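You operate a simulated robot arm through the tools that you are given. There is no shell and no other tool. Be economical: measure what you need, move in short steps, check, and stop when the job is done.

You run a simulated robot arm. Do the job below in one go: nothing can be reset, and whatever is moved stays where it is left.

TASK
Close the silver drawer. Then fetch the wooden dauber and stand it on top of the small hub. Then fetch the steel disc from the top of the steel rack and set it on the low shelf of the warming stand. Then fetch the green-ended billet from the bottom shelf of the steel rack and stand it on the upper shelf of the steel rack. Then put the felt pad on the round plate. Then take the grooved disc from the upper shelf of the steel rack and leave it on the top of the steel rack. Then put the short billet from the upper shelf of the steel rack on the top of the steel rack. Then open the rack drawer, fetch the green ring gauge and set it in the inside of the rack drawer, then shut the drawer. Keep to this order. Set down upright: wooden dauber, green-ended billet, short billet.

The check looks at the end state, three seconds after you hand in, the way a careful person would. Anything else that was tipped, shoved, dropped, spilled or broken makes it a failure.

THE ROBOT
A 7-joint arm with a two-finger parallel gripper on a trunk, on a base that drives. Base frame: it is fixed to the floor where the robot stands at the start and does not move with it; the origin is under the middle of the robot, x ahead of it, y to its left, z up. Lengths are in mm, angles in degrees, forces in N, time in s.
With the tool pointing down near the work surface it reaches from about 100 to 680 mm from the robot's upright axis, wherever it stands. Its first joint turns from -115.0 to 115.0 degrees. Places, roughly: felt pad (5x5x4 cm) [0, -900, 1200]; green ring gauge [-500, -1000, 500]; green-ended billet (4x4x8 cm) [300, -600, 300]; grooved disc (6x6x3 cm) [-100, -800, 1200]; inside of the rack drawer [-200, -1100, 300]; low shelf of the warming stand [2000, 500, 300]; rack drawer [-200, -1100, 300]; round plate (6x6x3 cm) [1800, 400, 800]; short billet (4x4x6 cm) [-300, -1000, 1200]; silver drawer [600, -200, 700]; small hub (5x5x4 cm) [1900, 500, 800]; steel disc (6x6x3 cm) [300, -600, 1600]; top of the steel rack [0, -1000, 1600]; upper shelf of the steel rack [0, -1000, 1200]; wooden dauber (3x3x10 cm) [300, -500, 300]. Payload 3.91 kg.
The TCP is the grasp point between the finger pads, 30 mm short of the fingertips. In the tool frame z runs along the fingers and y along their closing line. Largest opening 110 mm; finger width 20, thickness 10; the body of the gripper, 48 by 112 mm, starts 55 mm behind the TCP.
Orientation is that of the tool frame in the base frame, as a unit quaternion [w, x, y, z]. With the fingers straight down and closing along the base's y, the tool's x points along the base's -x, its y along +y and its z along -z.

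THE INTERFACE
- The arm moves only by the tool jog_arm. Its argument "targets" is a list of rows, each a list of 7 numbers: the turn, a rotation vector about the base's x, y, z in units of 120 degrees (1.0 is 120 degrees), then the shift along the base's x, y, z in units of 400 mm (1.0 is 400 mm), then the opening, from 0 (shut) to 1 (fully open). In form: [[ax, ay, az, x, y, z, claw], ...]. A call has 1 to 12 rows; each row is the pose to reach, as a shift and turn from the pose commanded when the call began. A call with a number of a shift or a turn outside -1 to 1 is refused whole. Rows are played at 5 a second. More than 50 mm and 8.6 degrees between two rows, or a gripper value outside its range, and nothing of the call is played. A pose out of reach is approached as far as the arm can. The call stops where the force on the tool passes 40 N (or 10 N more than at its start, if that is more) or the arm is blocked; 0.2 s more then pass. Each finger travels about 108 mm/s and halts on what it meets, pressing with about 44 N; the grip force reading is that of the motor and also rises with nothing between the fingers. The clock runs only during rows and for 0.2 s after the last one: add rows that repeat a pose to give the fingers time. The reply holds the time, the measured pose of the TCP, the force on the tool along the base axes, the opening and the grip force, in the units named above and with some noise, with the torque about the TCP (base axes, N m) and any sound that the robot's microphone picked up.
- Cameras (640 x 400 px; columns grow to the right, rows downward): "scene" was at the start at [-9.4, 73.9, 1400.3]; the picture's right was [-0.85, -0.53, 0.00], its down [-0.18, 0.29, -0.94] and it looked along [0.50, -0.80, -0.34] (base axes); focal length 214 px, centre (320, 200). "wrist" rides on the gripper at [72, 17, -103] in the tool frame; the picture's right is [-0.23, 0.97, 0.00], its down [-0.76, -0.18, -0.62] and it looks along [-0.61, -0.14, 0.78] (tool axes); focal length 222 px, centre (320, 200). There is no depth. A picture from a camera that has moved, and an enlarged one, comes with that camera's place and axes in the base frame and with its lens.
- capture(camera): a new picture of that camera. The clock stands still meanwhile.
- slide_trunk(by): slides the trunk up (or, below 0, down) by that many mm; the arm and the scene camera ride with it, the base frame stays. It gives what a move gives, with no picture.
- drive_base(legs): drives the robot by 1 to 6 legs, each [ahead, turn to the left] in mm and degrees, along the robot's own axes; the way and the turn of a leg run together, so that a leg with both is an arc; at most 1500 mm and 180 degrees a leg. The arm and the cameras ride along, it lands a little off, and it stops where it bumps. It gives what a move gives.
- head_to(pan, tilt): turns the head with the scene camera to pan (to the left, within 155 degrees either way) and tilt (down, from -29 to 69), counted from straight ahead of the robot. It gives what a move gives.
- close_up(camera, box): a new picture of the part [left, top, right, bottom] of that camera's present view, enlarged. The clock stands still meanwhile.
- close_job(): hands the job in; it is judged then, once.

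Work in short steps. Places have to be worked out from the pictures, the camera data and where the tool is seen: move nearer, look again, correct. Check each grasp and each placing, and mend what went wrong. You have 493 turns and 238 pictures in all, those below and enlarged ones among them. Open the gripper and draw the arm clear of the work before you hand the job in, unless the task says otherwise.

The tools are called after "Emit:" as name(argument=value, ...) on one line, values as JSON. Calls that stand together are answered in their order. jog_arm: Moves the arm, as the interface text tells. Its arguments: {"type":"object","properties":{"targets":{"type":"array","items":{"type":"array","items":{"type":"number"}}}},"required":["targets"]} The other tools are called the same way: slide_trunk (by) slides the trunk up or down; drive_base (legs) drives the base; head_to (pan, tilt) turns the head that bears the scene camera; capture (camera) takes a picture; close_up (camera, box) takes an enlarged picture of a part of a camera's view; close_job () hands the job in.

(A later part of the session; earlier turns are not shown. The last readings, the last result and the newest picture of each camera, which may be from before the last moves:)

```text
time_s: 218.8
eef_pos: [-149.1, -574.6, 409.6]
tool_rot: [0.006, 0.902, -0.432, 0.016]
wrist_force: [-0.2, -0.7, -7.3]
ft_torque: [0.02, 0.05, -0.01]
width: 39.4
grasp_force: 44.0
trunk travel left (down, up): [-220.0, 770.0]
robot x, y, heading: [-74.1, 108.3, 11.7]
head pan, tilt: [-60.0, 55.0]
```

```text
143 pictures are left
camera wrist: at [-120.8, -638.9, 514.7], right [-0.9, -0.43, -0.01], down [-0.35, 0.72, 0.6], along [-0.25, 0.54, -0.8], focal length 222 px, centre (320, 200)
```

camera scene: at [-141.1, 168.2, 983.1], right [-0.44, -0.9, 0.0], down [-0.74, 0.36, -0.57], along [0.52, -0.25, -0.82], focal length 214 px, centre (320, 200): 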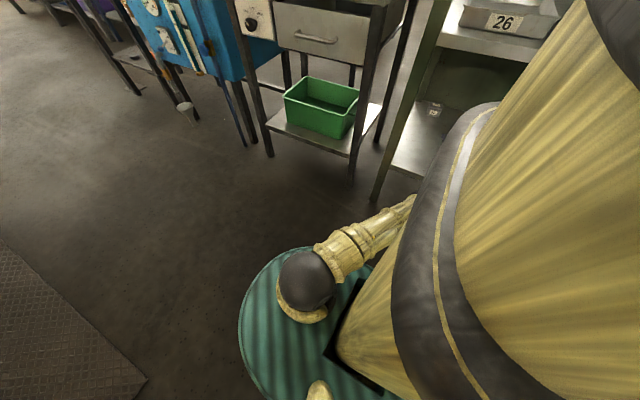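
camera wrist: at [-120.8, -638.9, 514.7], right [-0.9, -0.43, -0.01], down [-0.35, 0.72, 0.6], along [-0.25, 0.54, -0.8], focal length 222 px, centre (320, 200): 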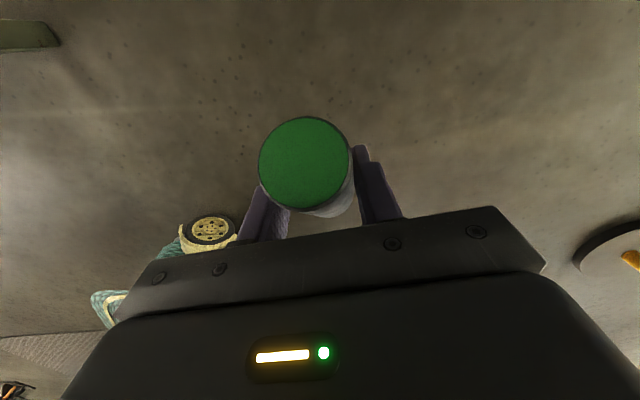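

Clear of the rack. Raise the trunk and view the arm.

Emit:
slide_trunk(by=380)

Emit:
head_to(pan=-80, tilt=45)

Emit:
capture(camera="scene")

```text
time_s: 222.4
eef_pos: [-150.1, -573.4, 790.2]
tool_rot: [0.005, 0.902, -0.431, 0.016]
wrist_force: [0.8, -0.2, -8.2]
ft_torque: [0.03, -0.01, 0.0]
width: 39.5
grasp_force: 43.9
trunk travel left (down, up): [-600.0, 390.0]
robot x, y, heading: [-67.7, 106.8, 11.5]
head pan, tilt: [-60.0, 55.0]
```

```text
time_s: 223.3
eef_pos: [-150.3, -575.3, 789.9]
tool_rot: [0.005, 0.902, -0.431, 0.016]
wrist_force: [0.3, 0.1, -8.2]
ft_torque: [0.01, 0.01, -0.02]
width: 39.2
grasp_force: 43.1
trunk travel left (down, up): [-600.0, 390.0]
robot x, y, heading: [-74.5, 106.1, 11.6]
head pan, tilt: [-80.0, 45.0]
```

```text
142 pictures are left
camera scene: at [-130.6, 168.4, 1486.4], right [-0.93, -0.37, 0.0], down [-0.26, 0.66, -0.71], along [0.26, -0.66, -0.71], focal length 214 px, centre (320, 200)
```

scene: 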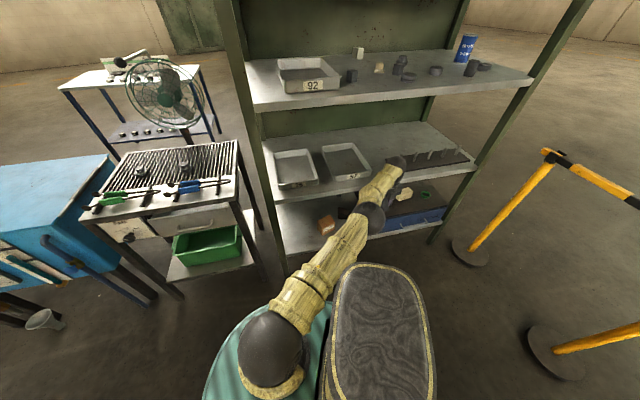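

The arm is straight. In this free space, command a downward-and-inward move to bend the elbow.

Emit:
jog_arm(targets=[[0, 0, 0, 0, 0.02, -0.1, 0.2], [0, 0, 0, 0, 0.06, -0.2, 0.2], [0, 0, 0, 0, 0.12, -0.3, 0.2], [0, 0, 0, 0, 0.2, -0.38, 0.2], [0, 0, 0, 0, 0.28, -0.4, 0.2], [0, 0, 0, 0, 0.28, -0.4, 0.2]])

Emit:
capture(camera="scene")

```text
time_s: 224.7
eef_pos: [-146.7, -543.8, 612.5]
tool_rot: [0.005, 0.902, -0.432, 0.014]
wrist_force: [0.3, 0.1, -8.5]
ft_torque: [0.01, 0.04, -0.03]
width: 39.7
grasp_force: 44.0
out of reach, approached as far as the arm can: row 1, 2, 3, 4, 5, 6
trunk travel left (down, up): [-600.0, 390.0]
robot x, y, heading: [-72.4, 101.4, 11.6]
head pan, tilt: [-80.0, 45.0]
```

```text
141 pictures are left
camera scene: at [-130.7, 168.6, 1486.4], right [-0.93, -0.37, 0.0], down [-0.26, 0.66, -0.71], along [0.26, -0.66, -0.71], focal length 214 px, centre (320, 200)
```

scene: 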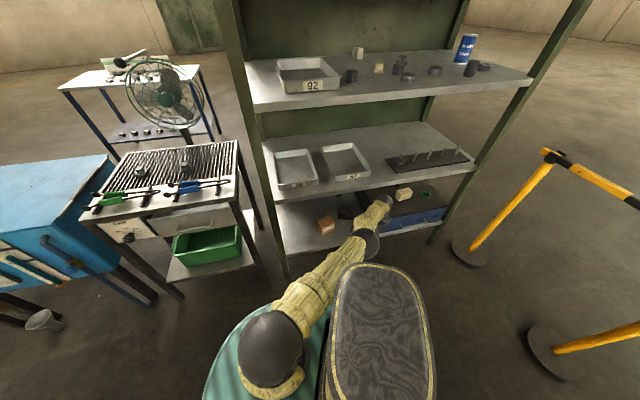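

Try the opposite: upward with inward retraction.

Emit:
jog_arm(targets=[[0, 0, 0, 0, 0.05, 0.1, 0.2], [0, 0, 0, 0, 0.1, 0.2, 0.2], [0, 0, 0, 0, 0.15, 0.3, 0.2], [0, 0, 0, 0, 0.2, 0.4, 0.2], [0, 0, 0, 0, 0.25, 0.5, 0.2], [0, 0, 0, 0, 0.3, 0.6, 0.2], [0, 0, 0, 0, 0.35, 0.7, 0.2], [0, 0, 0, 0, 0.4, 0.8, 0.2], [0, 0, 0, 0, 0.4, 0.8, 0.2]])

Emit:
capture(camera="scene")

```text
time_s: 226.7
eef_pos: [-148.1, -557.2, 958.3]
tool_rot: [0.004, 0.901, -0.433, 0.015]
wrist_force: [-0.4, -0.5, -7.9]
ft_torque: [0.01, 0.01, 0.0]
width: 39.7
grasp_force: 43.8
out of reach, approached as far as the arm can: row 1, 2, 3, 4, 5, 6, 7, 8, 9
trunk travel left (down, up): [-600.0, 390.0]
robot x, y, heading: [-75.5, 106.6, 11.7]
head pan, tilt: [-80.0, 45.0]
```

```text
140 pictures are left
camera scene: at [-130.7, 168.1, 1486.4], right [-0.93, -0.37, 0.0], down [-0.26, 0.66, -0.71], along [0.26, -0.66, -0.71], focal length 214 px, centre (320, 200)
```

scene: 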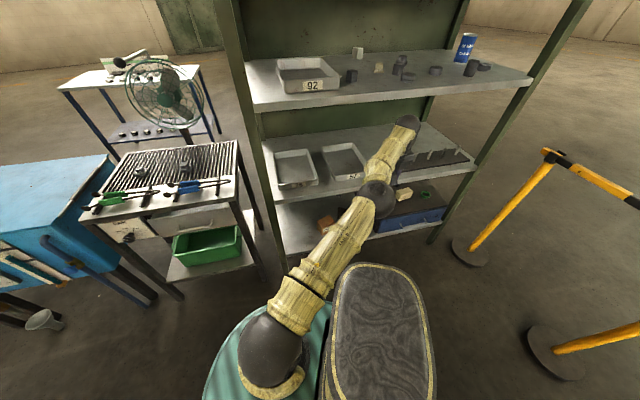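

Try a large lateral sweep toward the front of the robot.

Emit:
jog_arm(targets=[[0, 0, 0, 0.1, 0.05, 0, 0.2], [0, 0, 0, 0.2, 0.1, 0, 0.2], [0, 0, 0, 0.3, 0.15, 0, 0.2], [0, 0, 0, 0.4, 0.2, 0, 0.2], [0, 0, 0, 0.5, 0.25, 0, 0.2], [0, 0, 0, 0.6, 0.3, 0, 0.2], [0, 0, 0, 0.7, 0.35, 0, 0.2], [0, 0, 0, 0.8, 0.42, 0, 0.2], [0, 0, 0, 0.9, 0.49, 0, 0.2], [0, 0, 0, 1.0, 0.55, 0, 0.2], [0, 0, 0, 1.0, 0.55, 0, 0.2]])

Emit:
capture(camera="scene")

```text
time_s: 228.8
eef_pos: [108.2, -524.2, 1021.5]
tool_rot: [0.017, 0.844, -0.535, 0.025]
wrist_force: [-0.4, 0.0, -8.1]
ft_torque: [0.04, 0.0, -0.02]
width: 39.3
grasp_force: 44.1
out of reach, approached as far as the arm can: row 1, 2, 3, 4, 5, 6, 7, 8, 9, 10
trunk travel left (down, up): [-600.0, 390.0]
robot x, y, heading: [-72.1, 108.0, 10.9]
head pan, tilt: [-80.0, 45.0]
stopped in row 10: the arm was blocked; the commanded pose is now the measured one
```

```text
139 pictures are left
camera scene: at [-161.1, 211.3, 1486.5], right [-0.93, -0.36, -0.01], down [-0.24, 0.64, -0.73], along [0.27, -0.68, -0.68], focal length 214 px, centre (320, 200)
```

scene: 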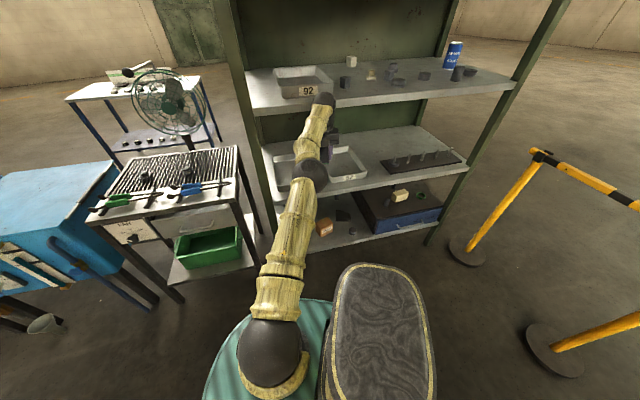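

The wrist ran against the upper shelf's front. Reverse right away.

Emit:
jog_arm(targets=[[0, 0, 0, -0.08, -0.03, -0.03, 0.2], [0, 0, 0, -0.18, -0.06, -0.06, 0.2], [0, 0, 0, -0.28, -0.08, -0.1, 0.2], [0, 0, 0, -0.38, -0.08, -0.14, 0.2], [0, 0, 0, -0.48, -0.08, -0.16, 0.2], [0, 0, 0, -0.58, -0.08, -0.16, 0.2], [0, 0, 0, -0.58, -0.08, -0.16, 0.2]])

Emit:
capture(camera="scene")

```text
time_s: 230.3
eef_pos: [-97.8, -572.3, 931.3]
tool_rot: [0.006, 0.851, -0.525, 0.01]
wrist_force: [1.1, -0.3, -7.4]
ft_torque: [0.05, 0.05, -0.01]
width: 39.1
grasp_force: 44.0
out of reach, approached as far as the arm can: row 2, 3, 5, 6, 7
trunk travel left (down, up): [-600.0, 390.0]
robot x, y, heading: [-74.1, 106.8, 11.4]
head pan, tilt: [-80.0, 45.0]
stopped in row 7: the arm was blocked; the commanded pose is now the measured one
```

```text
138 pictures are left
camera scene: at [-129.8, 168.9, 1486.5], right [-0.93, -0.36, 0.0], down [-0.26, 0.66, -0.71], along [0.25, -0.66, -0.71], focal length 214 px, centre (320, 200)
```

scene: 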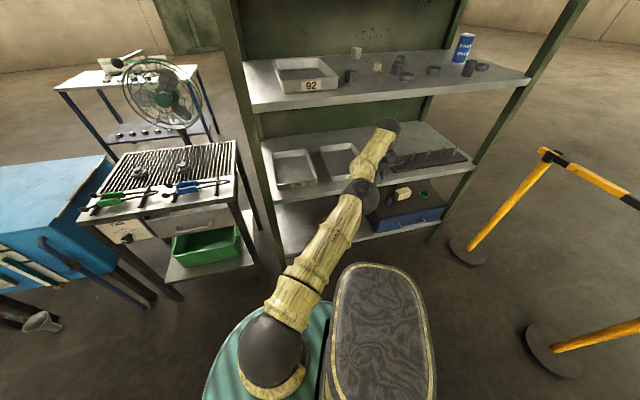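

Robot is upright again and the rack looks undisturbed. Turn the base right to get the arm well away from the rack before unbending it.

Emit:
drive_base(legs=[[0, -45]])

Emit:
capture(camera="scene")

Emit:
capture(camera="wrist")

```text
time_s: 233.7
eef_pos: [-582.2, -343.4, 932.1]
tool_rot: [-0.009, -0.576, 0.817, -0.007]
wrist_force: [0.2, 0.5, -8.0]
ft_torque: [0.02, -0.04, 0.01]
width: 39.4
grasp_force: 43.8
trunk travel left (down, up): [-600.0, 390.0]
robot x, y, heading: [-74.0, 108.0, -35.2]
head pan, tilt: [-80.0, 45.0]
```

```text
137 pictures are left
camera scene: at [-68.4, 192.3, 1486.4], right [-0.9, 0.43, 0.0], down [0.3, 0.64, -0.71], along [-0.3, -0.64, -0.71], focal length 214 px, centre (320, 200)
```

scene: 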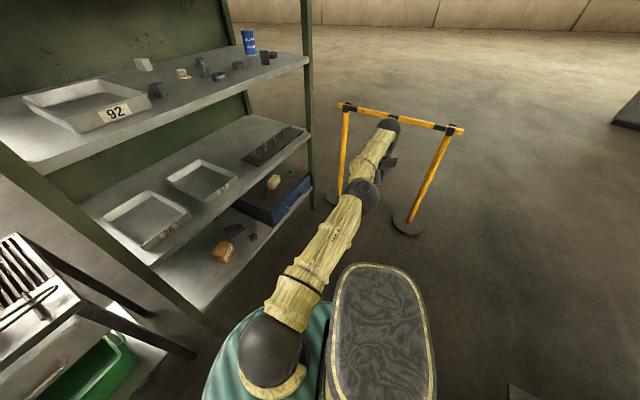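

```text
136 pictures are left
camera wrist: at [-622.5, -403.9, 1036.3], right [-0.84, 0.54, -0.01], down [0.43, 0.67, 0.61], along [0.33, 0.51, -0.8], focal length 222 px, centre (320, 200)
```

wrist: 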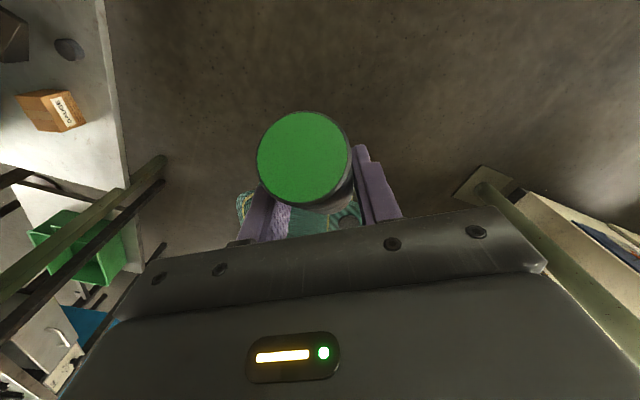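

Free space now. Command a big upward and inward sweep to bend the elbow.

Emit:
jog_arm(targets=[[0, 0, 0, 0.03, 0.03, 0.1, 0.2], [0, 0, 0, 0.07, 0.06, 0.19, 0.2], [0, 0, 0, 0.12, 0.1, 0.28, 0.2], [0, 0, 0, 0.17, 0.14, 0.37, 0.2], [0, 0, 0, 0.23, 0.18, 0.46, 0.2], [0, 0, 0, 0.29, 0.22, 0.55, 0.2], [0, 0, 0, 0.36, 0.27, 0.63, 0.2], [0, 0, 0, 0.43, 0.32, 0.7, 0.2], [0, 0, 0, 0.5, 0.37, 0.77, 0.2], [0, 0, 0, 0.57, 0.42, 0.83, 0.2], [0, 0, 0, 0.65, 0.48, 0.88, 0.2], [0, 0, 0, 0.65, 0.48, 0.88, 0.2]])

Emit:
capture(camera="scene")

```text
time_s: 236.3
eef_pos: [-325.0, -153.4, 1281.4]
tool_rot: [-0.008, -0.575, 0.818, -0.008]
wrist_force: [0.3, -0.8, -7.7]
ft_torque: [0.1, 0.04, -0.03]
width: 39.4
grasp_force: 43.8
out of reach, approached as far as the arm can: row 1, 2, 3, 4, 5, 6, 7
trunk travel left (down, up): [-600.0, 390.0]
robot x, y, heading: [-72.3, 110.2, -35.2]
head pan, tilt: [-80.0, 45.0]
```

```text
135 pictures are left
camera scene: at [-67.9, 192.3, 1486.4], right [-0.9, 0.43, 0.0], down [0.3, 0.64, -0.71], along [-0.3, -0.64, -0.71], focal length 214 px, centre (320, 200)
```

scene: 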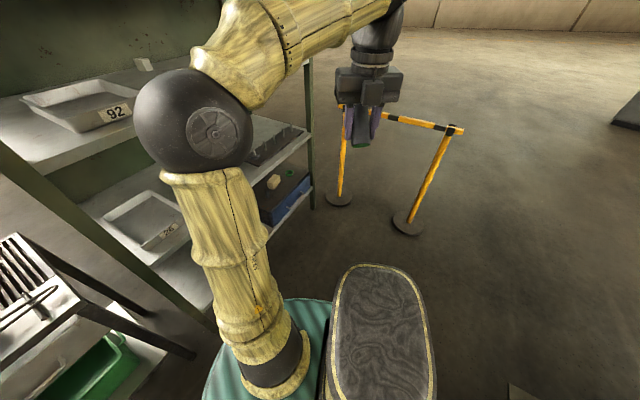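

Unlocked — elbow is bent again. Now reposition the base closer to the rack (d≈20) beside the free spot on the upper shelf.

Emit:
drive_base(legs=[[0, 89.5], [-427, 0], [0, -20.5]])

Emit:
head_to(pan=-90, tilt=30)

Emit:
capture(camera="scene")

```text
time_s: 246.3
eef_pos: [-175.5, -573.1, 1283.5]
tool_rot: [0.002, 0.936, -0.353, 0.012]
wrist_force: [-0.3, 0.3, -7.5]
ft_torque: [0.04, 0.03, 0.01]
width: 39.3
grasp_force: 43.9
trunk travel left (down, up): [-600.0, 390.0]
robot x, y, heading: [-329.1, -240.5, 33.4]
head pan, tilt: [-80.0, 45.0]
```

```text
time_s: 247.1
eef_pos: [-176.5, -571.6, 1282.4]
tool_rot: [0.002, 0.936, -0.353, 0.011]
wrist_force: [0.0, -0.1, -7.7]
ft_torque: [0.0, 0.02, 0.02]
width: 39.6
grasp_force: 43.8
trunk travel left (down, up): [-600.0, 390.0]
robot x, y, heading: [-327.3, -243.4, 33.2]
head pan, tilt: [-90.0, 30.0]
```

```text
134 pictures are left
camera scene: at [-408.8, -224.4, 1509.0], right [-0.84, -0.55, 0.0], down [-0.27, 0.42, -0.87], along [0.47, -0.72, -0.5], focal length 214 px, centre (320, 200)
```

scene: 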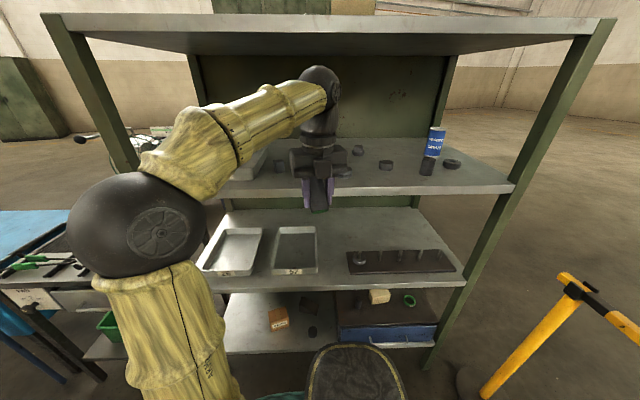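

Restore the 45° grasp pitch so the billet hangs upright, still in front of the rack.

Emit:
jog_arm(targets=[[-0.0417, -0.0473, 0, 0, 0, 0.015, 0.2], [-0.0833, -0.0947, 0, 0, 0, 0.03, 0.2], [-0.125, -0.142, 0, 0, 0, 0.045, 0.2], [-0.1667, -0.1893, 0, 0, 0, 0.06, 0.2], [-0.208, -0.2367, 0, 0, 0, 0.075, 0.2], [-0.25, -0.284, 0, 0, 0, 0.08, 0.2], [-0.25, -0.284, 0, 0, 0, 0.08, 0.2]])

Emit:
capture(camera="wrist")

Emit:
capture(camera="scene")

```text
time_s: 248.7
eef_pos: [-177.2, -573.1, 1315.0]
tool_rot: [0.139, 0.859, -0.323, 0.372]
wrist_force: [-0.2, -0.9, -8.1]
ft_torque: [0.06, 0.04, -0.01]
width: 39.5
grasp_force: 44.2
trunk travel left (down, up): [-600.0, 390.0]
robot x, y, heading: [-326.1, -241.2, 33.1]
head pan, tilt: [-90.0, 30.0]
```

```text
133 pictures are left
camera wrist: at [-206.6, -568.4, 1437.4], right [-0.76, -0.63, -0.17], down [-0.62, 0.78, -0.13], along [0.21, 0.01, -0.98], focal length 222 px, centre (320, 200)
```

wrist: 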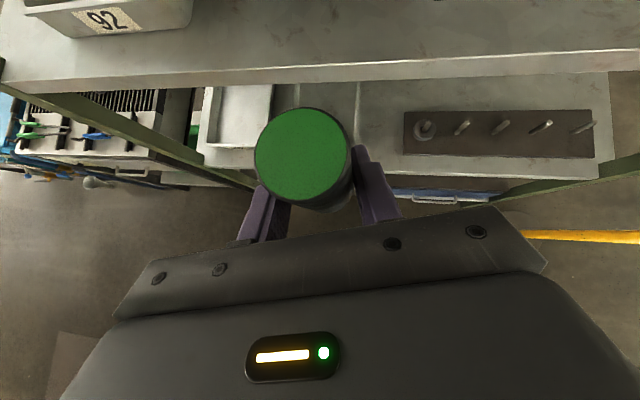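

```text
132 pictures are left
camera scene: at [-409.1, -224.4, 1509.0], right [-0.84, -0.55, 0.0], down [-0.27, 0.42, -0.87], along [0.47, -0.72, -0.5], focal length 214 px, centre (320, 200)
```

scene: 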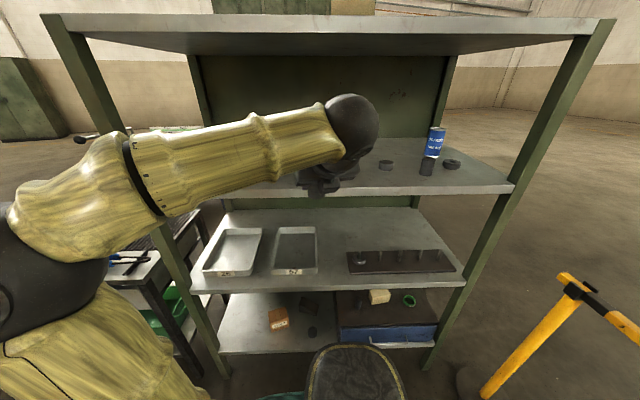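

Move to above the free spot at (-24,-752) on the upper shelf.

Emit:
jog_arm(targets=[[0.0077, 0.0088, 0, 0.065, -0.075, -0.03, 0.2], [0.0077, 0.0088, 0, 0.13, -0.15, -0.06, 0.2], [0.0077, 0.0088, 0, 0.195, -0.225, -0.075, 0.2], [0.0077, 0.0088, 0, 0.26, -0.3, -0.075, 0.2], [0.0077, 0.0088, 0, 0.325, -0.375, -0.075, 0.2], [0.0077, 0.0088, 0, 0.38, -0.447, -0.075, 0.2], [0.0077, 0.0088, 0, 0.38, -0.447, -0.075, 0.2]])

Emit:
capture(camera="wrist")

Emit:
capture(camera="scene")

```text
time_s: 250.3
eef_pos: [-23.9, -749.6, 1284.5]
tool_rot: [0.134, 0.864, -0.325, 0.361]
wrist_force: [-0.4, 0.7, -7.8]
ft_torque: [0.07, 0.02, -0.03]
width: 39.4
grasp_force: 43.9
trunk travel left (down, up): [-600.0, 390.0]
robot x, y, heading: [-323.0, -240.8, 33.1]
head pan, tilt: [-90.0, 30.0]
```

```text
131 pictures are left
camera wrist: at [-52.6, -747.2, 1407.1], right [-0.76, -0.63, -0.16], down [-0.62, 0.78, -0.1], along [0.19, 0.02, -0.98], focal length 222 px, centre (320, 200)
```

wrist: 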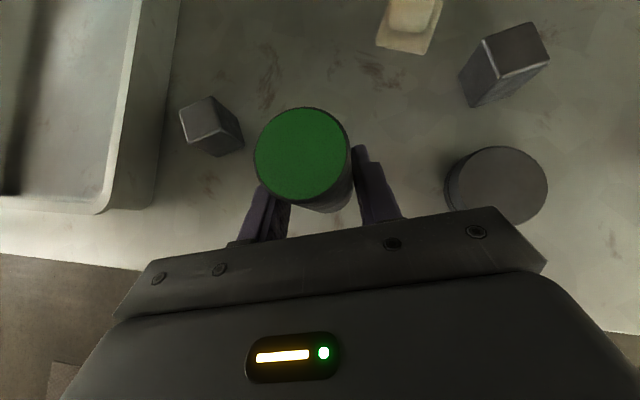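

```text
130 pictures are left
camera scene: at [-408.9, -224.3, 1509.0], right [-0.84, -0.55, 0.0], down [-0.27, 0.42, -0.87], along [0.47, -0.72, -0.5], focal length 214 px, centre (320, 200)
```

scene: 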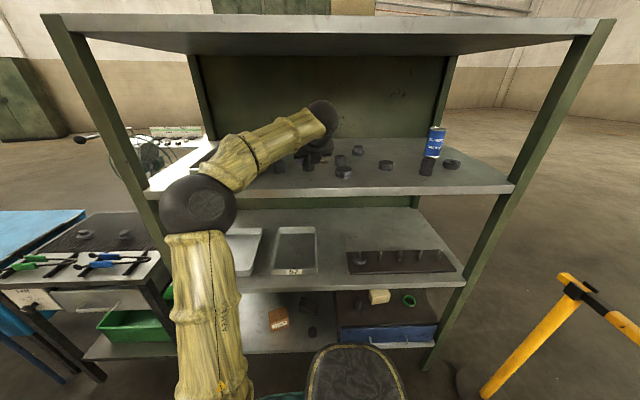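

Shift to nearer the front and left (leaving an access lane for later), then lower.

Emit:
jog_arm(targets=[[0, 0, 0, 0.009, 0.063, 0, 0.2], [0, 0, 0, 0.017, 0.126, 0, 0.2], [0, 0, 0, 0.017, 0.126, -0.04, 0.2], [0, 0, 0, 0.017, 0.126, -0.07, 0.2], [0, 0, 0, 0.017, 0.126, -0.07, 0.2]])

Emit:
capture(camera="wrist")

Emit:
close_up(camera="scene", box=[270, 110, 400, 210])

```text
time_s: 251.5
eef_pos: [-19.2, -699.5, 1258.7]
tool_rot: [0.137, 0.862, -0.325, 0.363]
wrist_force: [1.6, -2.8, 7.9]
ft_torque: [0.05, -0.32, -0.04]
width: 39.3
grasp_force: 44.3
trunk travel left (down, up): [-600.0, 390.0]
robot x, y, heading: [-322.4, -243.8, 33.2]
head pan, tilt: [-90.0, 30.0]
```

```text
129 pictures are left
camera wrist: at [-47.4, -697.4, 1381.4], right [-0.76, -0.63, -0.16], down [-0.62, 0.78, -0.11], along [0.19, 0.02, -0.98], focal length 222 px, centre (320, 200)
```

wrist: 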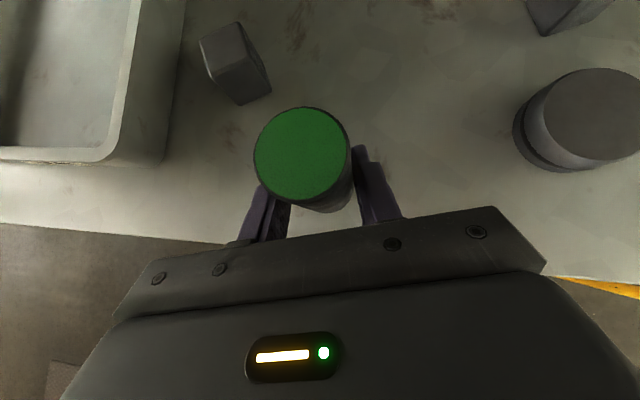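

```text
4.00 times, centred on (335, 160) of scene
camera zoom: at [-409.3, -223.8, 1509.3], right [-0.84, -0.55, 0.0], down [-0.27, 0.42, -0.87], along [0.47, -0.72, -0.5], focal length 858 px, centre (260, 360)
```

zoom: 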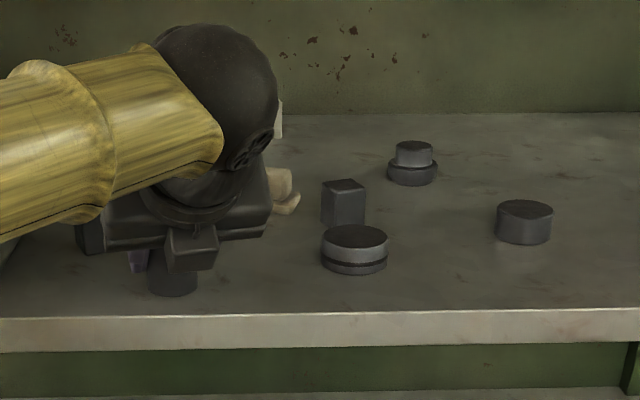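

Contact already (shelf ≈1214). Open the fingers.

Emit:
jog_arm(targets=[[0, 0, 0, 0, 0, 0, 0.4], [0, 0, 0, 0, 0, 0, 0.5], [0, 0, 0, 0, 0, 0, 0.55], [0, 0, 0, 0, 0, 0, 0.55], [0, 0, 0, 0, 0, 0, 0.55]])

Emit:
capture(camera="wrist")

Emit:
close_up(camera="scene", box=[270, 110, 400, 210])

```text
time_s: 252.7
eef_pos: [-18.6, -700.0, 1255.9]
tool_rot: [0.134, 0.864, -0.324, 0.361]
wrist_force: [0.6, 0.7, 0.1]
ft_torque: [0.03, 0.0, -0.02]
width: 60.4
grasp_force: 0.0
trunk travel left (down, up): [-600.0, 390.0]
robot x, y, heading: [-326.2, -241.3, 33.2]
head pan, tilt: [-90.0, 30.0]
```

```text
127 pictures are left
camera wrist: at [-46.8, -697.8, 1379.6], right [-0.76, -0.63, -0.16], down [-0.62, 0.78, -0.1], along [0.19, 0.02, -0.98], focal length 222 px, centre (320, 200)
```

wrist: 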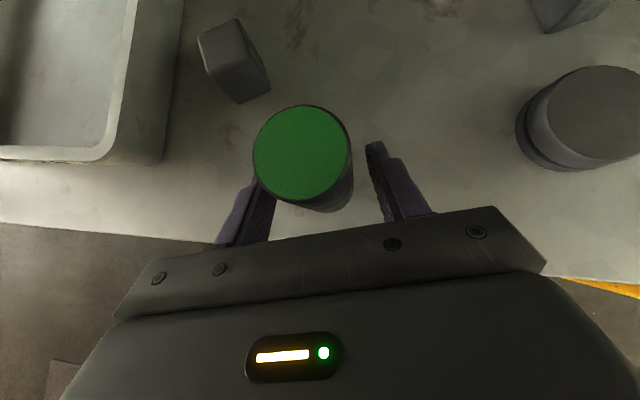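

```text
4.00 times, centred on (335, 160) of scene
camera zoom: at [-409.1, -223.9, 1509.0], right [-0.84, -0.55, 0.0], down [-0.27, 0.42, -0.87], along [0.47, -0.72, -0.5], focal length 858 px, centre (260, 360)
```

zoom: 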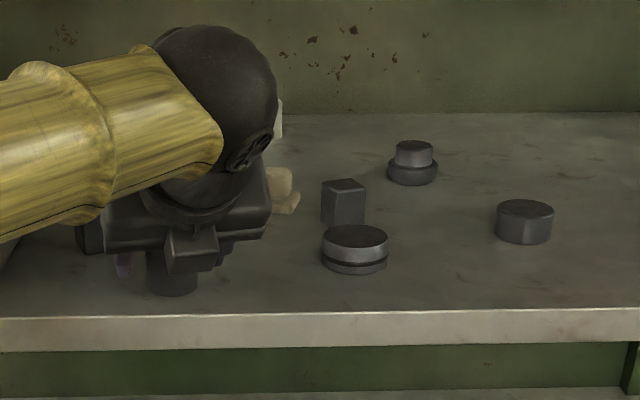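

Billet stands free. Re-center slightly, then back out along the tool axis.

Emit:
jog_arm(targets=[[0, 0, 0, 0.01, 0.011, 0, 0.6], [0, 0, 0, 0.01, 0.011, 0, 0.6], [0, 0, 0, -0.04, 0.055, 0.06, 0.6], [0, 0, 0, -0.1, 0.107, 0.13, 0.6], [0, 0, 0, -0.16, 0.16, 0.2, 0.6], [0, 0, 0, -0.22, 0.21, 0.27, 0.6], [0, 0, 0, -0.29, 0.28, 0.27, 0.6], [0, 0, 0, -0.36, 0.36, 0.27, 0.6], [0, 0, 0, -0.36, 0.36, 0.27, 0.6]])

Emit:
capture(camera="wrist")

Emit:
capture(camera="scene")

```text
time_s: 254.7
eef_pos: [-160.5, -557.9, 1363.8]
tool_rot: [0.135, 0.864, -0.324, 0.361]
wrist_force: [-0.3, -1.1, 0.1]
ft_torque: [-0.02, -0.03, -0.02]
width: 66.0
grasp_force: 0.0
trunk travel left (down, up): [-600.0, 390.0]
robot x, y, heading: [-329.7, -245.9, 33.1]
head pan, tilt: [-90.0, 30.0]
```

```text
125 pictures are left
camera wrist: at [-189.7, -556.2, 1486.0], right [-0.76, -0.63, -0.16], down [-0.62, 0.78, -0.1], along [0.19, 0.02, -0.98], focal length 222 px, centre (320, 200)
```

wrist: 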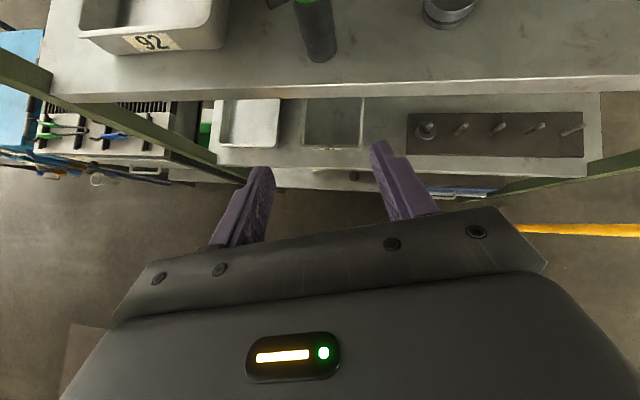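

```text
124 pictures are left
camera scene: at [-409.1, -224.0, 1509.0], right [-0.84, -0.55, 0.0], down [-0.27, 0.42, -0.87], along [0.47, -0.72, -0.5], focal length 214 px, centre (320, 200)
```

scene: 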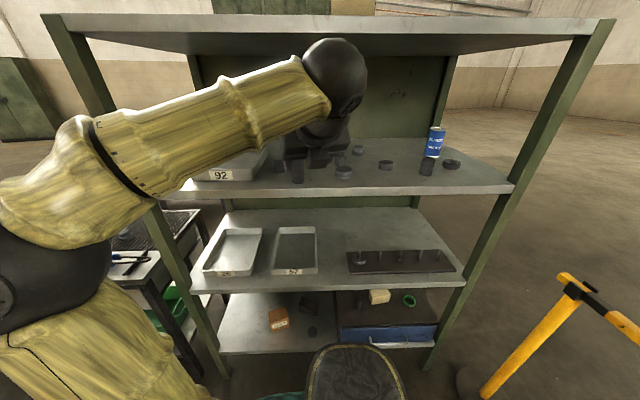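

Billet stands on the upper shelf. For the felt pad (≈(13,-896)), move the base closer first.

Emit:
drive_base(legs=[[0, 36], [-160, 0], [0, -35]])

Emit:
capture(camera="wrist")

Emit:
capture(camera="scene")

```text
time_s: 260.9
eef_pos: [-208.3, -704.0, 1363.0]
tool_rot: [0.128, 0.87, -0.308, 0.364]
wrist_force: [-0.6, 0.4, -0.6]
ft_torque: [0.02, 0.0, 0.01]
width: 66.0
grasp_force: 0.0
trunk travel left (down, up): [-600.0, 390.0]
robot x, y, heading: [-388.9, -396.1, 35.4]
head pan, tilt: [-90.0, 30.0]
```

```text
123 pictures are left
camera wrist: at [-237.0, -702.7, 1486.0], right [-0.74, -0.66, -0.16], down [-0.65, 0.75, -0.1], along [0.19, 0.03, -0.98], focal length 222 px, centre (320, 200)
```

wrist: 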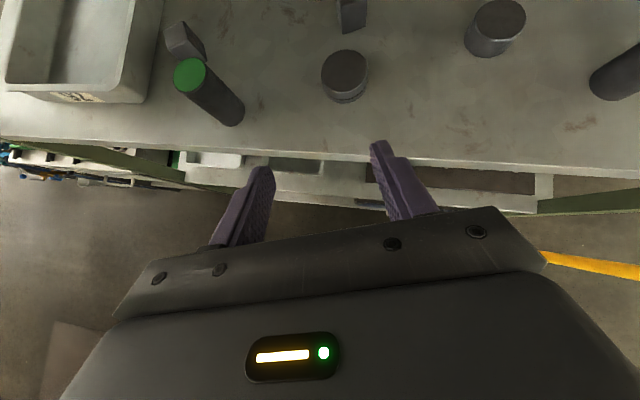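

```text
122 pictures are left
camera scene: at [-468.7, -378.5, 1509.0], right [-0.82, -0.58, 0.0], down [-0.29, 0.41, -0.87], along [0.5, -0.71, -0.5], focal length 214 px, centre (320, 200)
```

scene: 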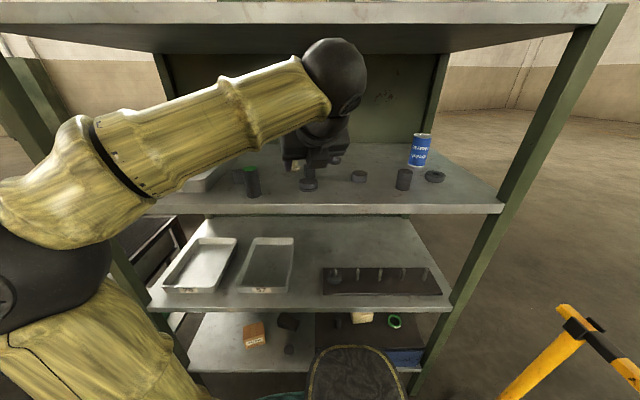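

Approach toward the felt pad at a height clear of the grooved disc, then look.

Emit:
jog_arm(targets=[[0, 0, 0, 0.09, -0.08, -0.03, 0.72], [0, 0, 0, 0.18, -0.16, -0.06, 0.72], [0, 0, 0, 0.27, -0.24, -0.09, 0.72], [0, 0, 0, 0.36, -0.32, -0.1, 0.72], [0, 0, 0, 0.42, -0.365, -0.1, 0.72], [0, 0, 0, 0.42, -0.365, -0.1, 0.72]])

Emit:
capture(camera="wrist")

```text
time_s: 262.3
eef_pos: [-41.9, -848.3, 1325.4]
tool_rot: [0.129, 0.869, -0.309, 0.365]
wrist_force: [0.5, -0.2, 0.4]
ft_torque: [0.0, 0.01, 0.01]
width: 79.2
grasp_force: 0.0
trunk travel left (down, up): [-600.0, 390.0]
robot x, y, heading: [-388.2, -395.5, 35.3]
head pan, tilt: [-90.0, 30.0]
```

```text
121 pictures are left
camera wrist: at [-72.0, -847.8, 1447.8], right [-0.74, -0.66, -0.16], down [-0.65, 0.75, -0.1], along [0.19, 0.03, -0.98], focal length 222 px, centre (320, 200)
```

wrist: 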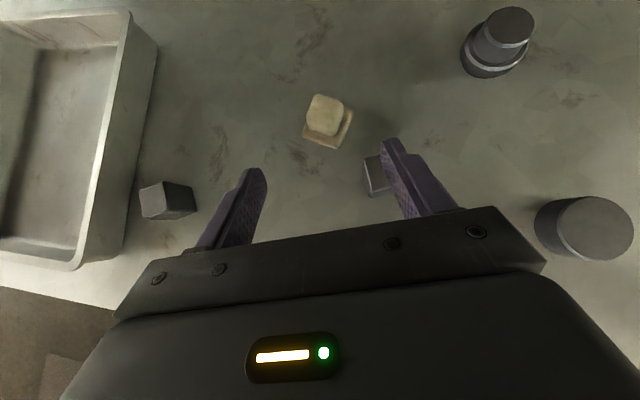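

Emit:
close_up(camera="wrist", box=[260, 60, 420, 220])

```text
2.50 times, centred on (340, 140) of wrist
camera zoom: at [-72.0, -847.8, 1447.8], right [-0.74, -0.66, -0.16], down [-0.65, 0.75, -0.1], along [0.19, 0.03, -0.98], focal length 555 px, centre (270, 350)
```

zoom: 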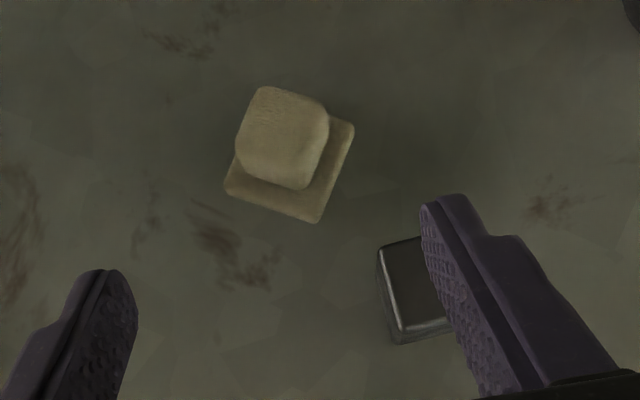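

This is the felt pad: a knob on a square base, turned ~30° to the fingers. Yaw the tool by −30° to align, moving above it.

Emit:
jog_arm(targets=[[0, 0, -0.0625, 0.03, -0.025, 0, 0.6], [0, 0, -0.125, 0.06, -0.05, 0, 0.6], [0, 0, -0.1875, 0.09, -0.075, 0, 0.6], [0, 0, -0.25, 0.128, -0.105, 0, 0.6], [0, 0, -0.25, 0.128, -0.105, 0, 0.6]])

Emit:
capture(camera="wrist")

```text
time_s: 263.5
eef_pos: [10.6, -891.1, 1322.8]
tool_rot: [0.219, 0.76, -0.523, 0.318]
wrist_force: [0.0, 0.3, 1.0]
ft_torque: [0.01, -0.02, 0.02]
width: 65.9
grasp_force: 0.1
trunk travel left (down, up): [-600.0, 390.0]
robot x, y, heading: [-386.0, -396.1, 35.5]
head pan, tilt: [-90.0, 30.0]
```

```text
119 pictures are left
camera wrist: at [-14.0, -876.3, 1446.9], right [-0.97, -0.2, -0.16], down [-0.18, 0.98, -0.1], along [0.18, -0.07, -0.98], focal length 222 px, centre (320, 200)
```

wrist: 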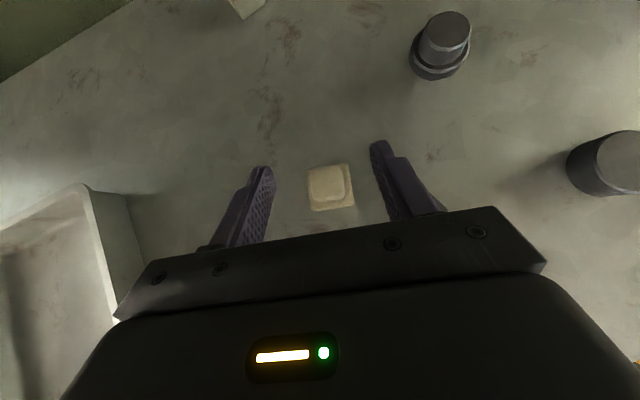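

Aligned. Lower onto the knob.

Emit:
jog_arm(targets=[[0, 0, 0, 0, 0, -0.07, 0.6], [0, 0, 0, 0, 0, -0.13, 0.6], [0, 0, 0, 0, 0, -0.16, 0.6], [0, 0, 0, 0, 0, -0.16, 0.6]])

Emit:
close_up(camera="wrist", box=[220, 120, 440, 250])

```text
time_s: 264.5
eef_pos: [11.2, -890.7, 1261.4]
tool_rot: [0.219, 0.76, -0.523, 0.318]
wrist_force: [0.7, -0.7, 4.1]
ft_torque: [-0.07, 0.22, 0.04]
width: 65.4
grasp_force: 0.0
trunk travel left (down, up): [-600.0, 390.0]
robot x, y, heading: [-382.8, -391.4, 35.2]
head pan, tilt: [-90.0, 30.0]
```

```text
2.91 times, centred on (330, 185) of wrist
camera zoom: at [-12.9, -875.6, 1382.8], right [-0.97, -0.2, -0.16], down [-0.18, 0.98, -0.11], along [0.18, -0.07, -0.98], focal length 646 px, centre (291, 244)
```

zoom: 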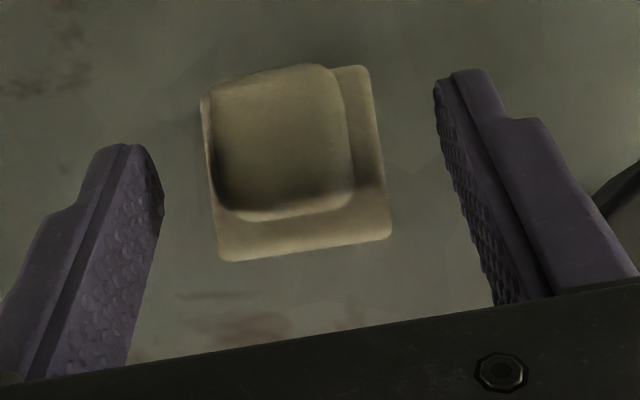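

Slight contact (4 N). Raise 5 mm and close on the knob.

Emit:
jog_arm(targets=[[0, 0, 0, 0, 0, 0.0125, 0.6], [0, 0, 0, 0, 0, 0.0125, 0.6]])

Emit:
jog_arm(targets=[[0, 0, 0, 0, 0, 0, 0.45], [0, 0, 0, 0, 0, 0, 0.3], [0, 0, 0, 0, 0, 0, 0.2], [0, 0, 0, 0, 0, 0, 0.1], [0, 0, 0, 0, 0, 0, 0.1]])

Emit:
close_up(camera="wrist", box=[220, 120, 440, 250])

```text
time_s: 265.1
eef_pos: [10.0, -891.6, 1264.1]
tool_rot: [0.218, 0.76, -0.524, 0.317]
wrist_force: [0.0, -0.8, -0.7]
ft_torque: [0.0, 0.04, 0.01]
width: 66.1
grasp_force: 0.0
trunk travel left (down, up): [-600.0, 390.0]
robot x, y, heading: [-387.1, -394.4, 35.4]
head pan, tilt: [-90.0, 30.0]
```

```text
time_s: 266.3
eef_pos: [10.3, -891.8, 1264.0]
tool_rot: [0.218, 0.76, -0.523, 0.319]
wrist_force: [0.0, -0.1, -0.1]
ft_torque: [-0.07, 0.05, 0.02]
width: 29.0
grasp_force: 43.7
trunk travel left (down, up): [-600.0, 390.0]
robot x, y, heading: [-381.3, -394.9, 35.4]
head pan, tilt: [-90.0, 30.0]
```

```text
2.91 times, centred on (330, 185) of wrist
camera zoom: at [-13.5, -876.8, 1387.2], right [-0.97, -0.2, -0.16], down [-0.18, 0.98, -0.1], along [0.18, -0.07, -0.98], focal length 646 px, centre (291, 244)
```

zoom: 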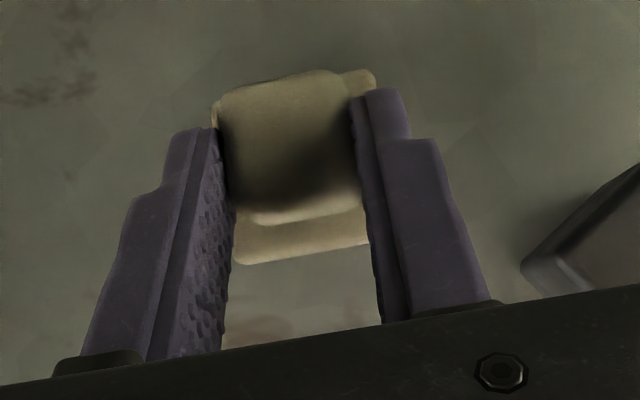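

Knob gripped (29 mm). Lift straight up and go out by the lane used before.

Emit:
jog_arm(targets=[[0, 0, 0, 0, 0, 0.05, 0.1], [0, 0, 0, 0, 0, 0.15, 0.1], [0, 0, 0, -0.065, 0.055, 0.2, 0.1], [0, 0, 0, -0.13, 0.108, 0.2, 0.1], [0, 0, 0, -0.22, 0.188, 0.2, 0.1], [0, 0, 0, -0.31, 0.268, 0.2, 0.1], [0, 0, 0, -0.4, 0.348, 0.2, 0.1], [0, 0, 0, -0.49, 0.428, 0.2, 0.1], [0, 0, 0, -0.545, 0.5, 0.2, 0.1], [0, 0, 0, -0.545, 0.5, 0.2, 0.1]])

Emit:
capture(camera="wrist")

Emit:
close_up(camera="scene", box=[150, 100, 510, 320])

```text
time_s: 268.5
eef_pos: [-208.0, -688.2, 1342.6]
tool_rot: [0.218, 0.76, -0.523, 0.319]
wrist_force: [-1.2, 0.1, 0.2]
ft_torque: [0.04, 0.01, -0.02]
width: 28.7
grasp_force: 44.1
trunk travel left (down, up): [-600.0, 390.0]
robot x, y, heading: [-385.1, -394.3, 35.2]
head pan, tilt: [-90.0, 30.0]
```

```text
116 pictures are left
camera wrist: at [-233.1, -673.2, 1466.1], right [-0.97, -0.2, -0.16], down [-0.18, 0.98, -0.1], along [0.18, -0.07, -0.98], focal length 222 px, centre (320, 200)
```

wrist: 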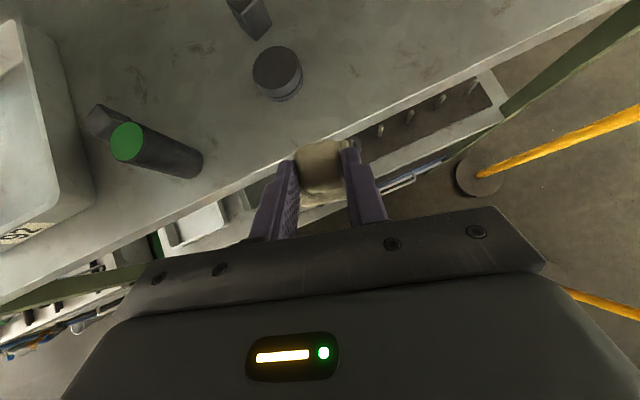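

```text
1.78 times, centred on (330, 210) of scene
camera zoom: at [-468.6, -378.5, 1509.0], right [-0.82, -0.58, 0.0], down [-0.29, 0.41, -0.87], along [0.5, -0.71, -0.5], focal length 381 px, centre (302, 182)
```

zoom: 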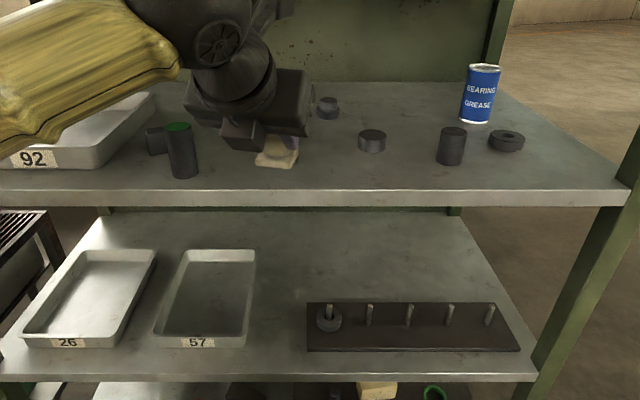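

Felt pad held, everything else undisturbed. Drive to the stand.

Emit:
drive_base(legs=[[0, 4.8], [1500, 0], [0, -12], [776, 0], [0, 6]])

Emit:
capture(camera="wrist")

Emit:
capture(camera="scene")

```text
time_s: 283.8
eef_pos: [1588.2, 681.3, 1342.5]
tool_rot: [0.214, 0.766, -0.514, 0.321]
wrist_force: [1.0, 0.6, -0.8]
ft_torque: [0.04, 0.0, 0.01]
width: 28.7
grasp_force: 43.9
trunk travel left (down, up): [-600.0, 390.0]
robot x, y, heading: [1404.4, 971.3, 36.5]
head pan, tilt: [-90.0, 30.0]
```

```text
114 pictures are left
camera wrist: at [1562.8, 696.7, 1466.2], right [-0.96, -0.22, -0.16], down [-0.2, 0.97, -0.1], along [0.18, -0.07, -0.98], focal length 222 px, centre (320, 200)
```

wrist: 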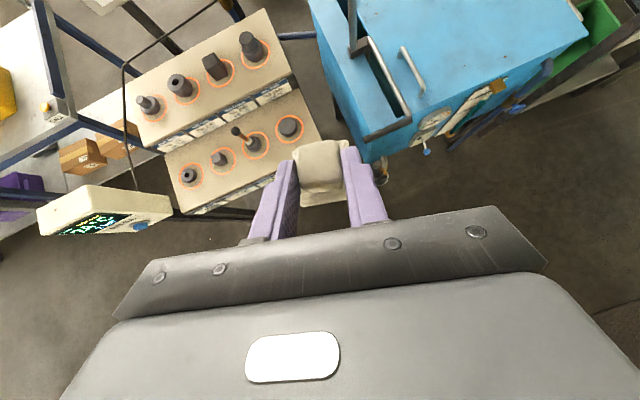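

```text
113 pictures are left
camera scene: at [1320.6, 986.4, 1509.0], right [-0.8, -0.6, 0.0], down [-0.3, 0.4, -0.87], along [0.52, -0.69, -0.5], focal length 214 px, centre (320, 200)
```

scene: 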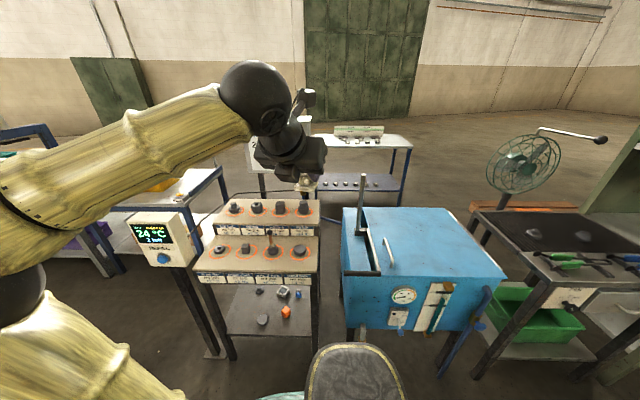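

Dauber and disc are still in place. Bring the arm down and closer to the plate.

Emit:
jog_arm(targets=[[0, 0, 0, 0.04, -0.04, -0.1, 0.1], [0, 0, 0, 0.08, -0.08, -0.2, 0.1], [0, 0, 0, 0.13, -0.12, -0.3, 0.1], [0, 0, 0, 0.18, -0.16, -0.4, 0.1], [0, 0, 0, 0.23, -0.2, -0.5, 0.1], [0, 0, 0, 0.28, -0.25, -0.6, 0.1], [0, 0, 0, 0.28, -0.25, -0.6, 0.1]])

Emit:
slide_trunk(by=-160)

Emit:
close_up(camera="wrist", box=[160, 0, 420, 220])

Emit:
capture(camera="scene")

```text
time_s: 285.4
eef_pos: [1699.8, 581.1, 1104.4]
tool_rot: [0.215, 0.765, -0.515, 0.32]
wrist_force: [0.2, -0.1, -0.9]
ft_torque: [0.01, 0.05, -0.01]
width: 28.5
grasp_force: 43.9
trunk travel left (down, up): [-600.0, 390.0]
robot x, y, heading: [1404.8, 968.0, 36.3]
head pan, tilt: [-90.0, 30.0]
```

```text
time_s: 287.2
eef_pos: [1698.7, 580.9, 943.9]
tool_rot: [0.216, 0.765, -0.515, 0.321]
wrist_force: [0.1, -0.1, -0.6]
ft_torque: [-0.01, -0.01, -0.02]
width: 28.7
grasp_force: 43.7
trunk travel left (down, up): [-440.0, 550.0]
robot x, y, heading: [1405.1, 974.0, 36.8]
head pan, tilt: [-90.0, 30.0]
```

```text
1.82 times, centred on (290, 110) of wrist
camera zoom: at [1674.2, 595.3, 1067.9], right [-0.96, -0.22, -0.16], down [-0.2, 0.97, -0.1], along [0.18, -0.07, -0.98], focal length 404 px, centre (374, 364)
```

zoom: 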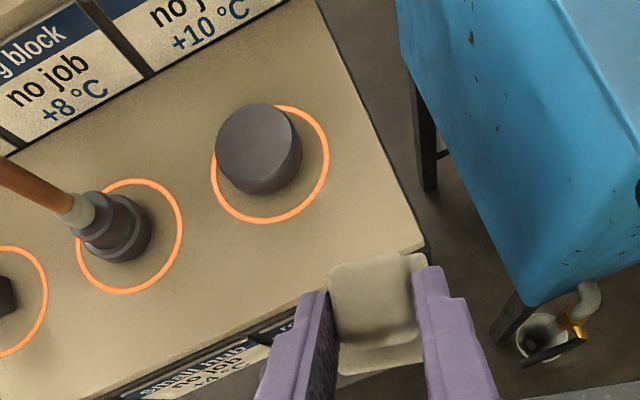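

```text
111 pictures are left
camera scene: at [1320.6, 986.2, 1349.1], right [-0.8, -0.6, 0.0], down [-0.3, 0.4, -0.87], along [0.52, -0.69, -0.5], focal length 214 px, centre (320, 200)
```

scene: 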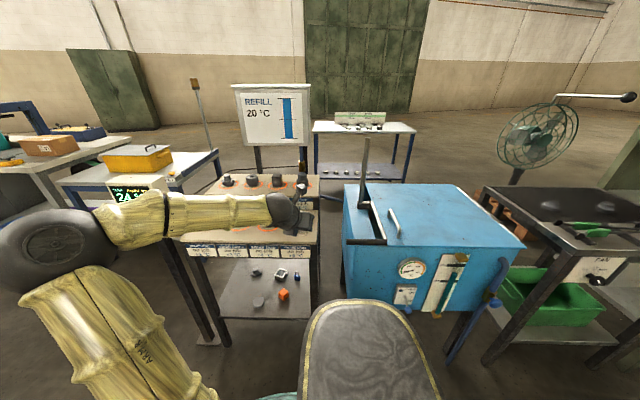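

Plate re-measured at (1832,450). Move over it.

Emit:
jog_arm(targets=[[0, 0, 0, 0.08, -0.072, 0, 0.1], [0, 0, 0, 0.16, -0.144, 0, 0.1], [0, 0, 0, 0.24, -0.216, 0, 0.1], [0, 0, 0, 0.3195, -0.287, 0, 0.1], [0, 0, 0, 0.3195, -0.287, -0.08, 0.1], [0, 0, 0, 0.3195, -0.287, -0.13, 0.1], [0, 0, 0, 0.3195, -0.287, -0.13, 0.1]])

Emit:
close_up(camera="wrist", box=[200, 90, 440, 250])

Emit:
close_up(camera="scene", box=[190, 160, 330, 260])

```text
time_s: 288.9
eef_pos: [1827.4, 464.8, 892.6]
tool_rot: [0.215, 0.765, -0.516, 0.32]
wrist_force: [-0.1, -0.1, -0.4]
ft_torque: [0.04, 0.02, 0.0]
width: 29.2
grasp_force: 43.9
trunk travel left (down, up): [-440.0, 550.0]
robot x, y, heading: [1405.1, 971.8, 36.6]
head pan, tilt: [-90.0, 30.0]
```

```text
2.50 times, centred on (320, 170) of wrist
camera zoom: at [1802.4, 478.5, 1015.8], right [-0.96, -0.22, -0.16], down [-0.2, 0.97, -0.1], along [0.18, -0.07, -0.98], focal length 555 px, centre (320, 275)
```

zoom: 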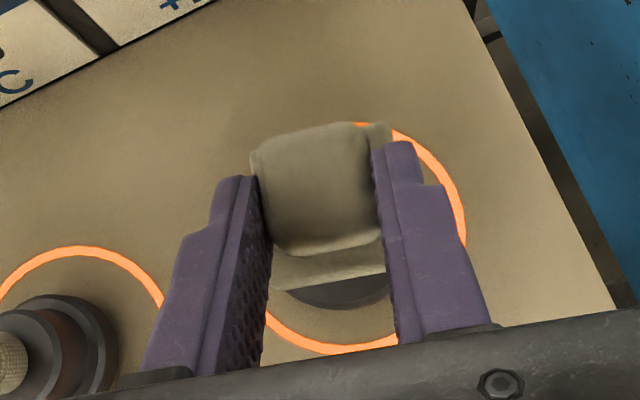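

```text
4.00 times, centred on (260, 210) of scene
camera zoom: at [1320.8, 986.1, 1349.0], right [-0.8, -0.6, 0.0], down [-0.3, 0.4, -0.87], along [0.52, -0.69, -0.5], focal length 858 px, centre (560, 160)
```

zoom: 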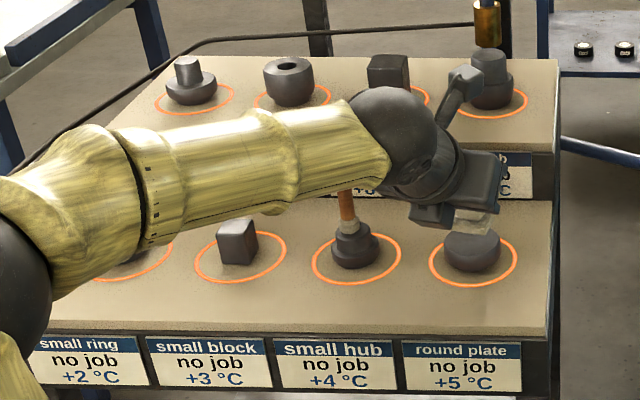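

Well aligned over the plate. Lower in small steps to contact.

Emit:
jog_arm(targets=[[0, 0, 0, -0.004, -0.003, -0.015, 0.1], [0, 0, 0, -0.004, -0.003, -0.03, 0.1], [0, 0, 0, -0.004, -0.003, -0.038, 0.1], [0, 0, 0, -0.004, -0.003, -0.038, 0.1]])

```text
time_s: 289.9
eef_pos: [1825.9, 464.3, 877.2]
tool_rot: [0.214, 0.766, -0.515, 0.32]
wrist_force: [-1.0, -0.5, -0.6]
ft_torque: [0.04, 0.0, 0.01]
width: 28.9
grasp_force: 44.1
trunk travel left (down, up): [-440.0, 550.0]
robot x, y, heading: [1409.5, 971.6, 36.5]
head pan, tilt: [-90.0, 30.0]
```

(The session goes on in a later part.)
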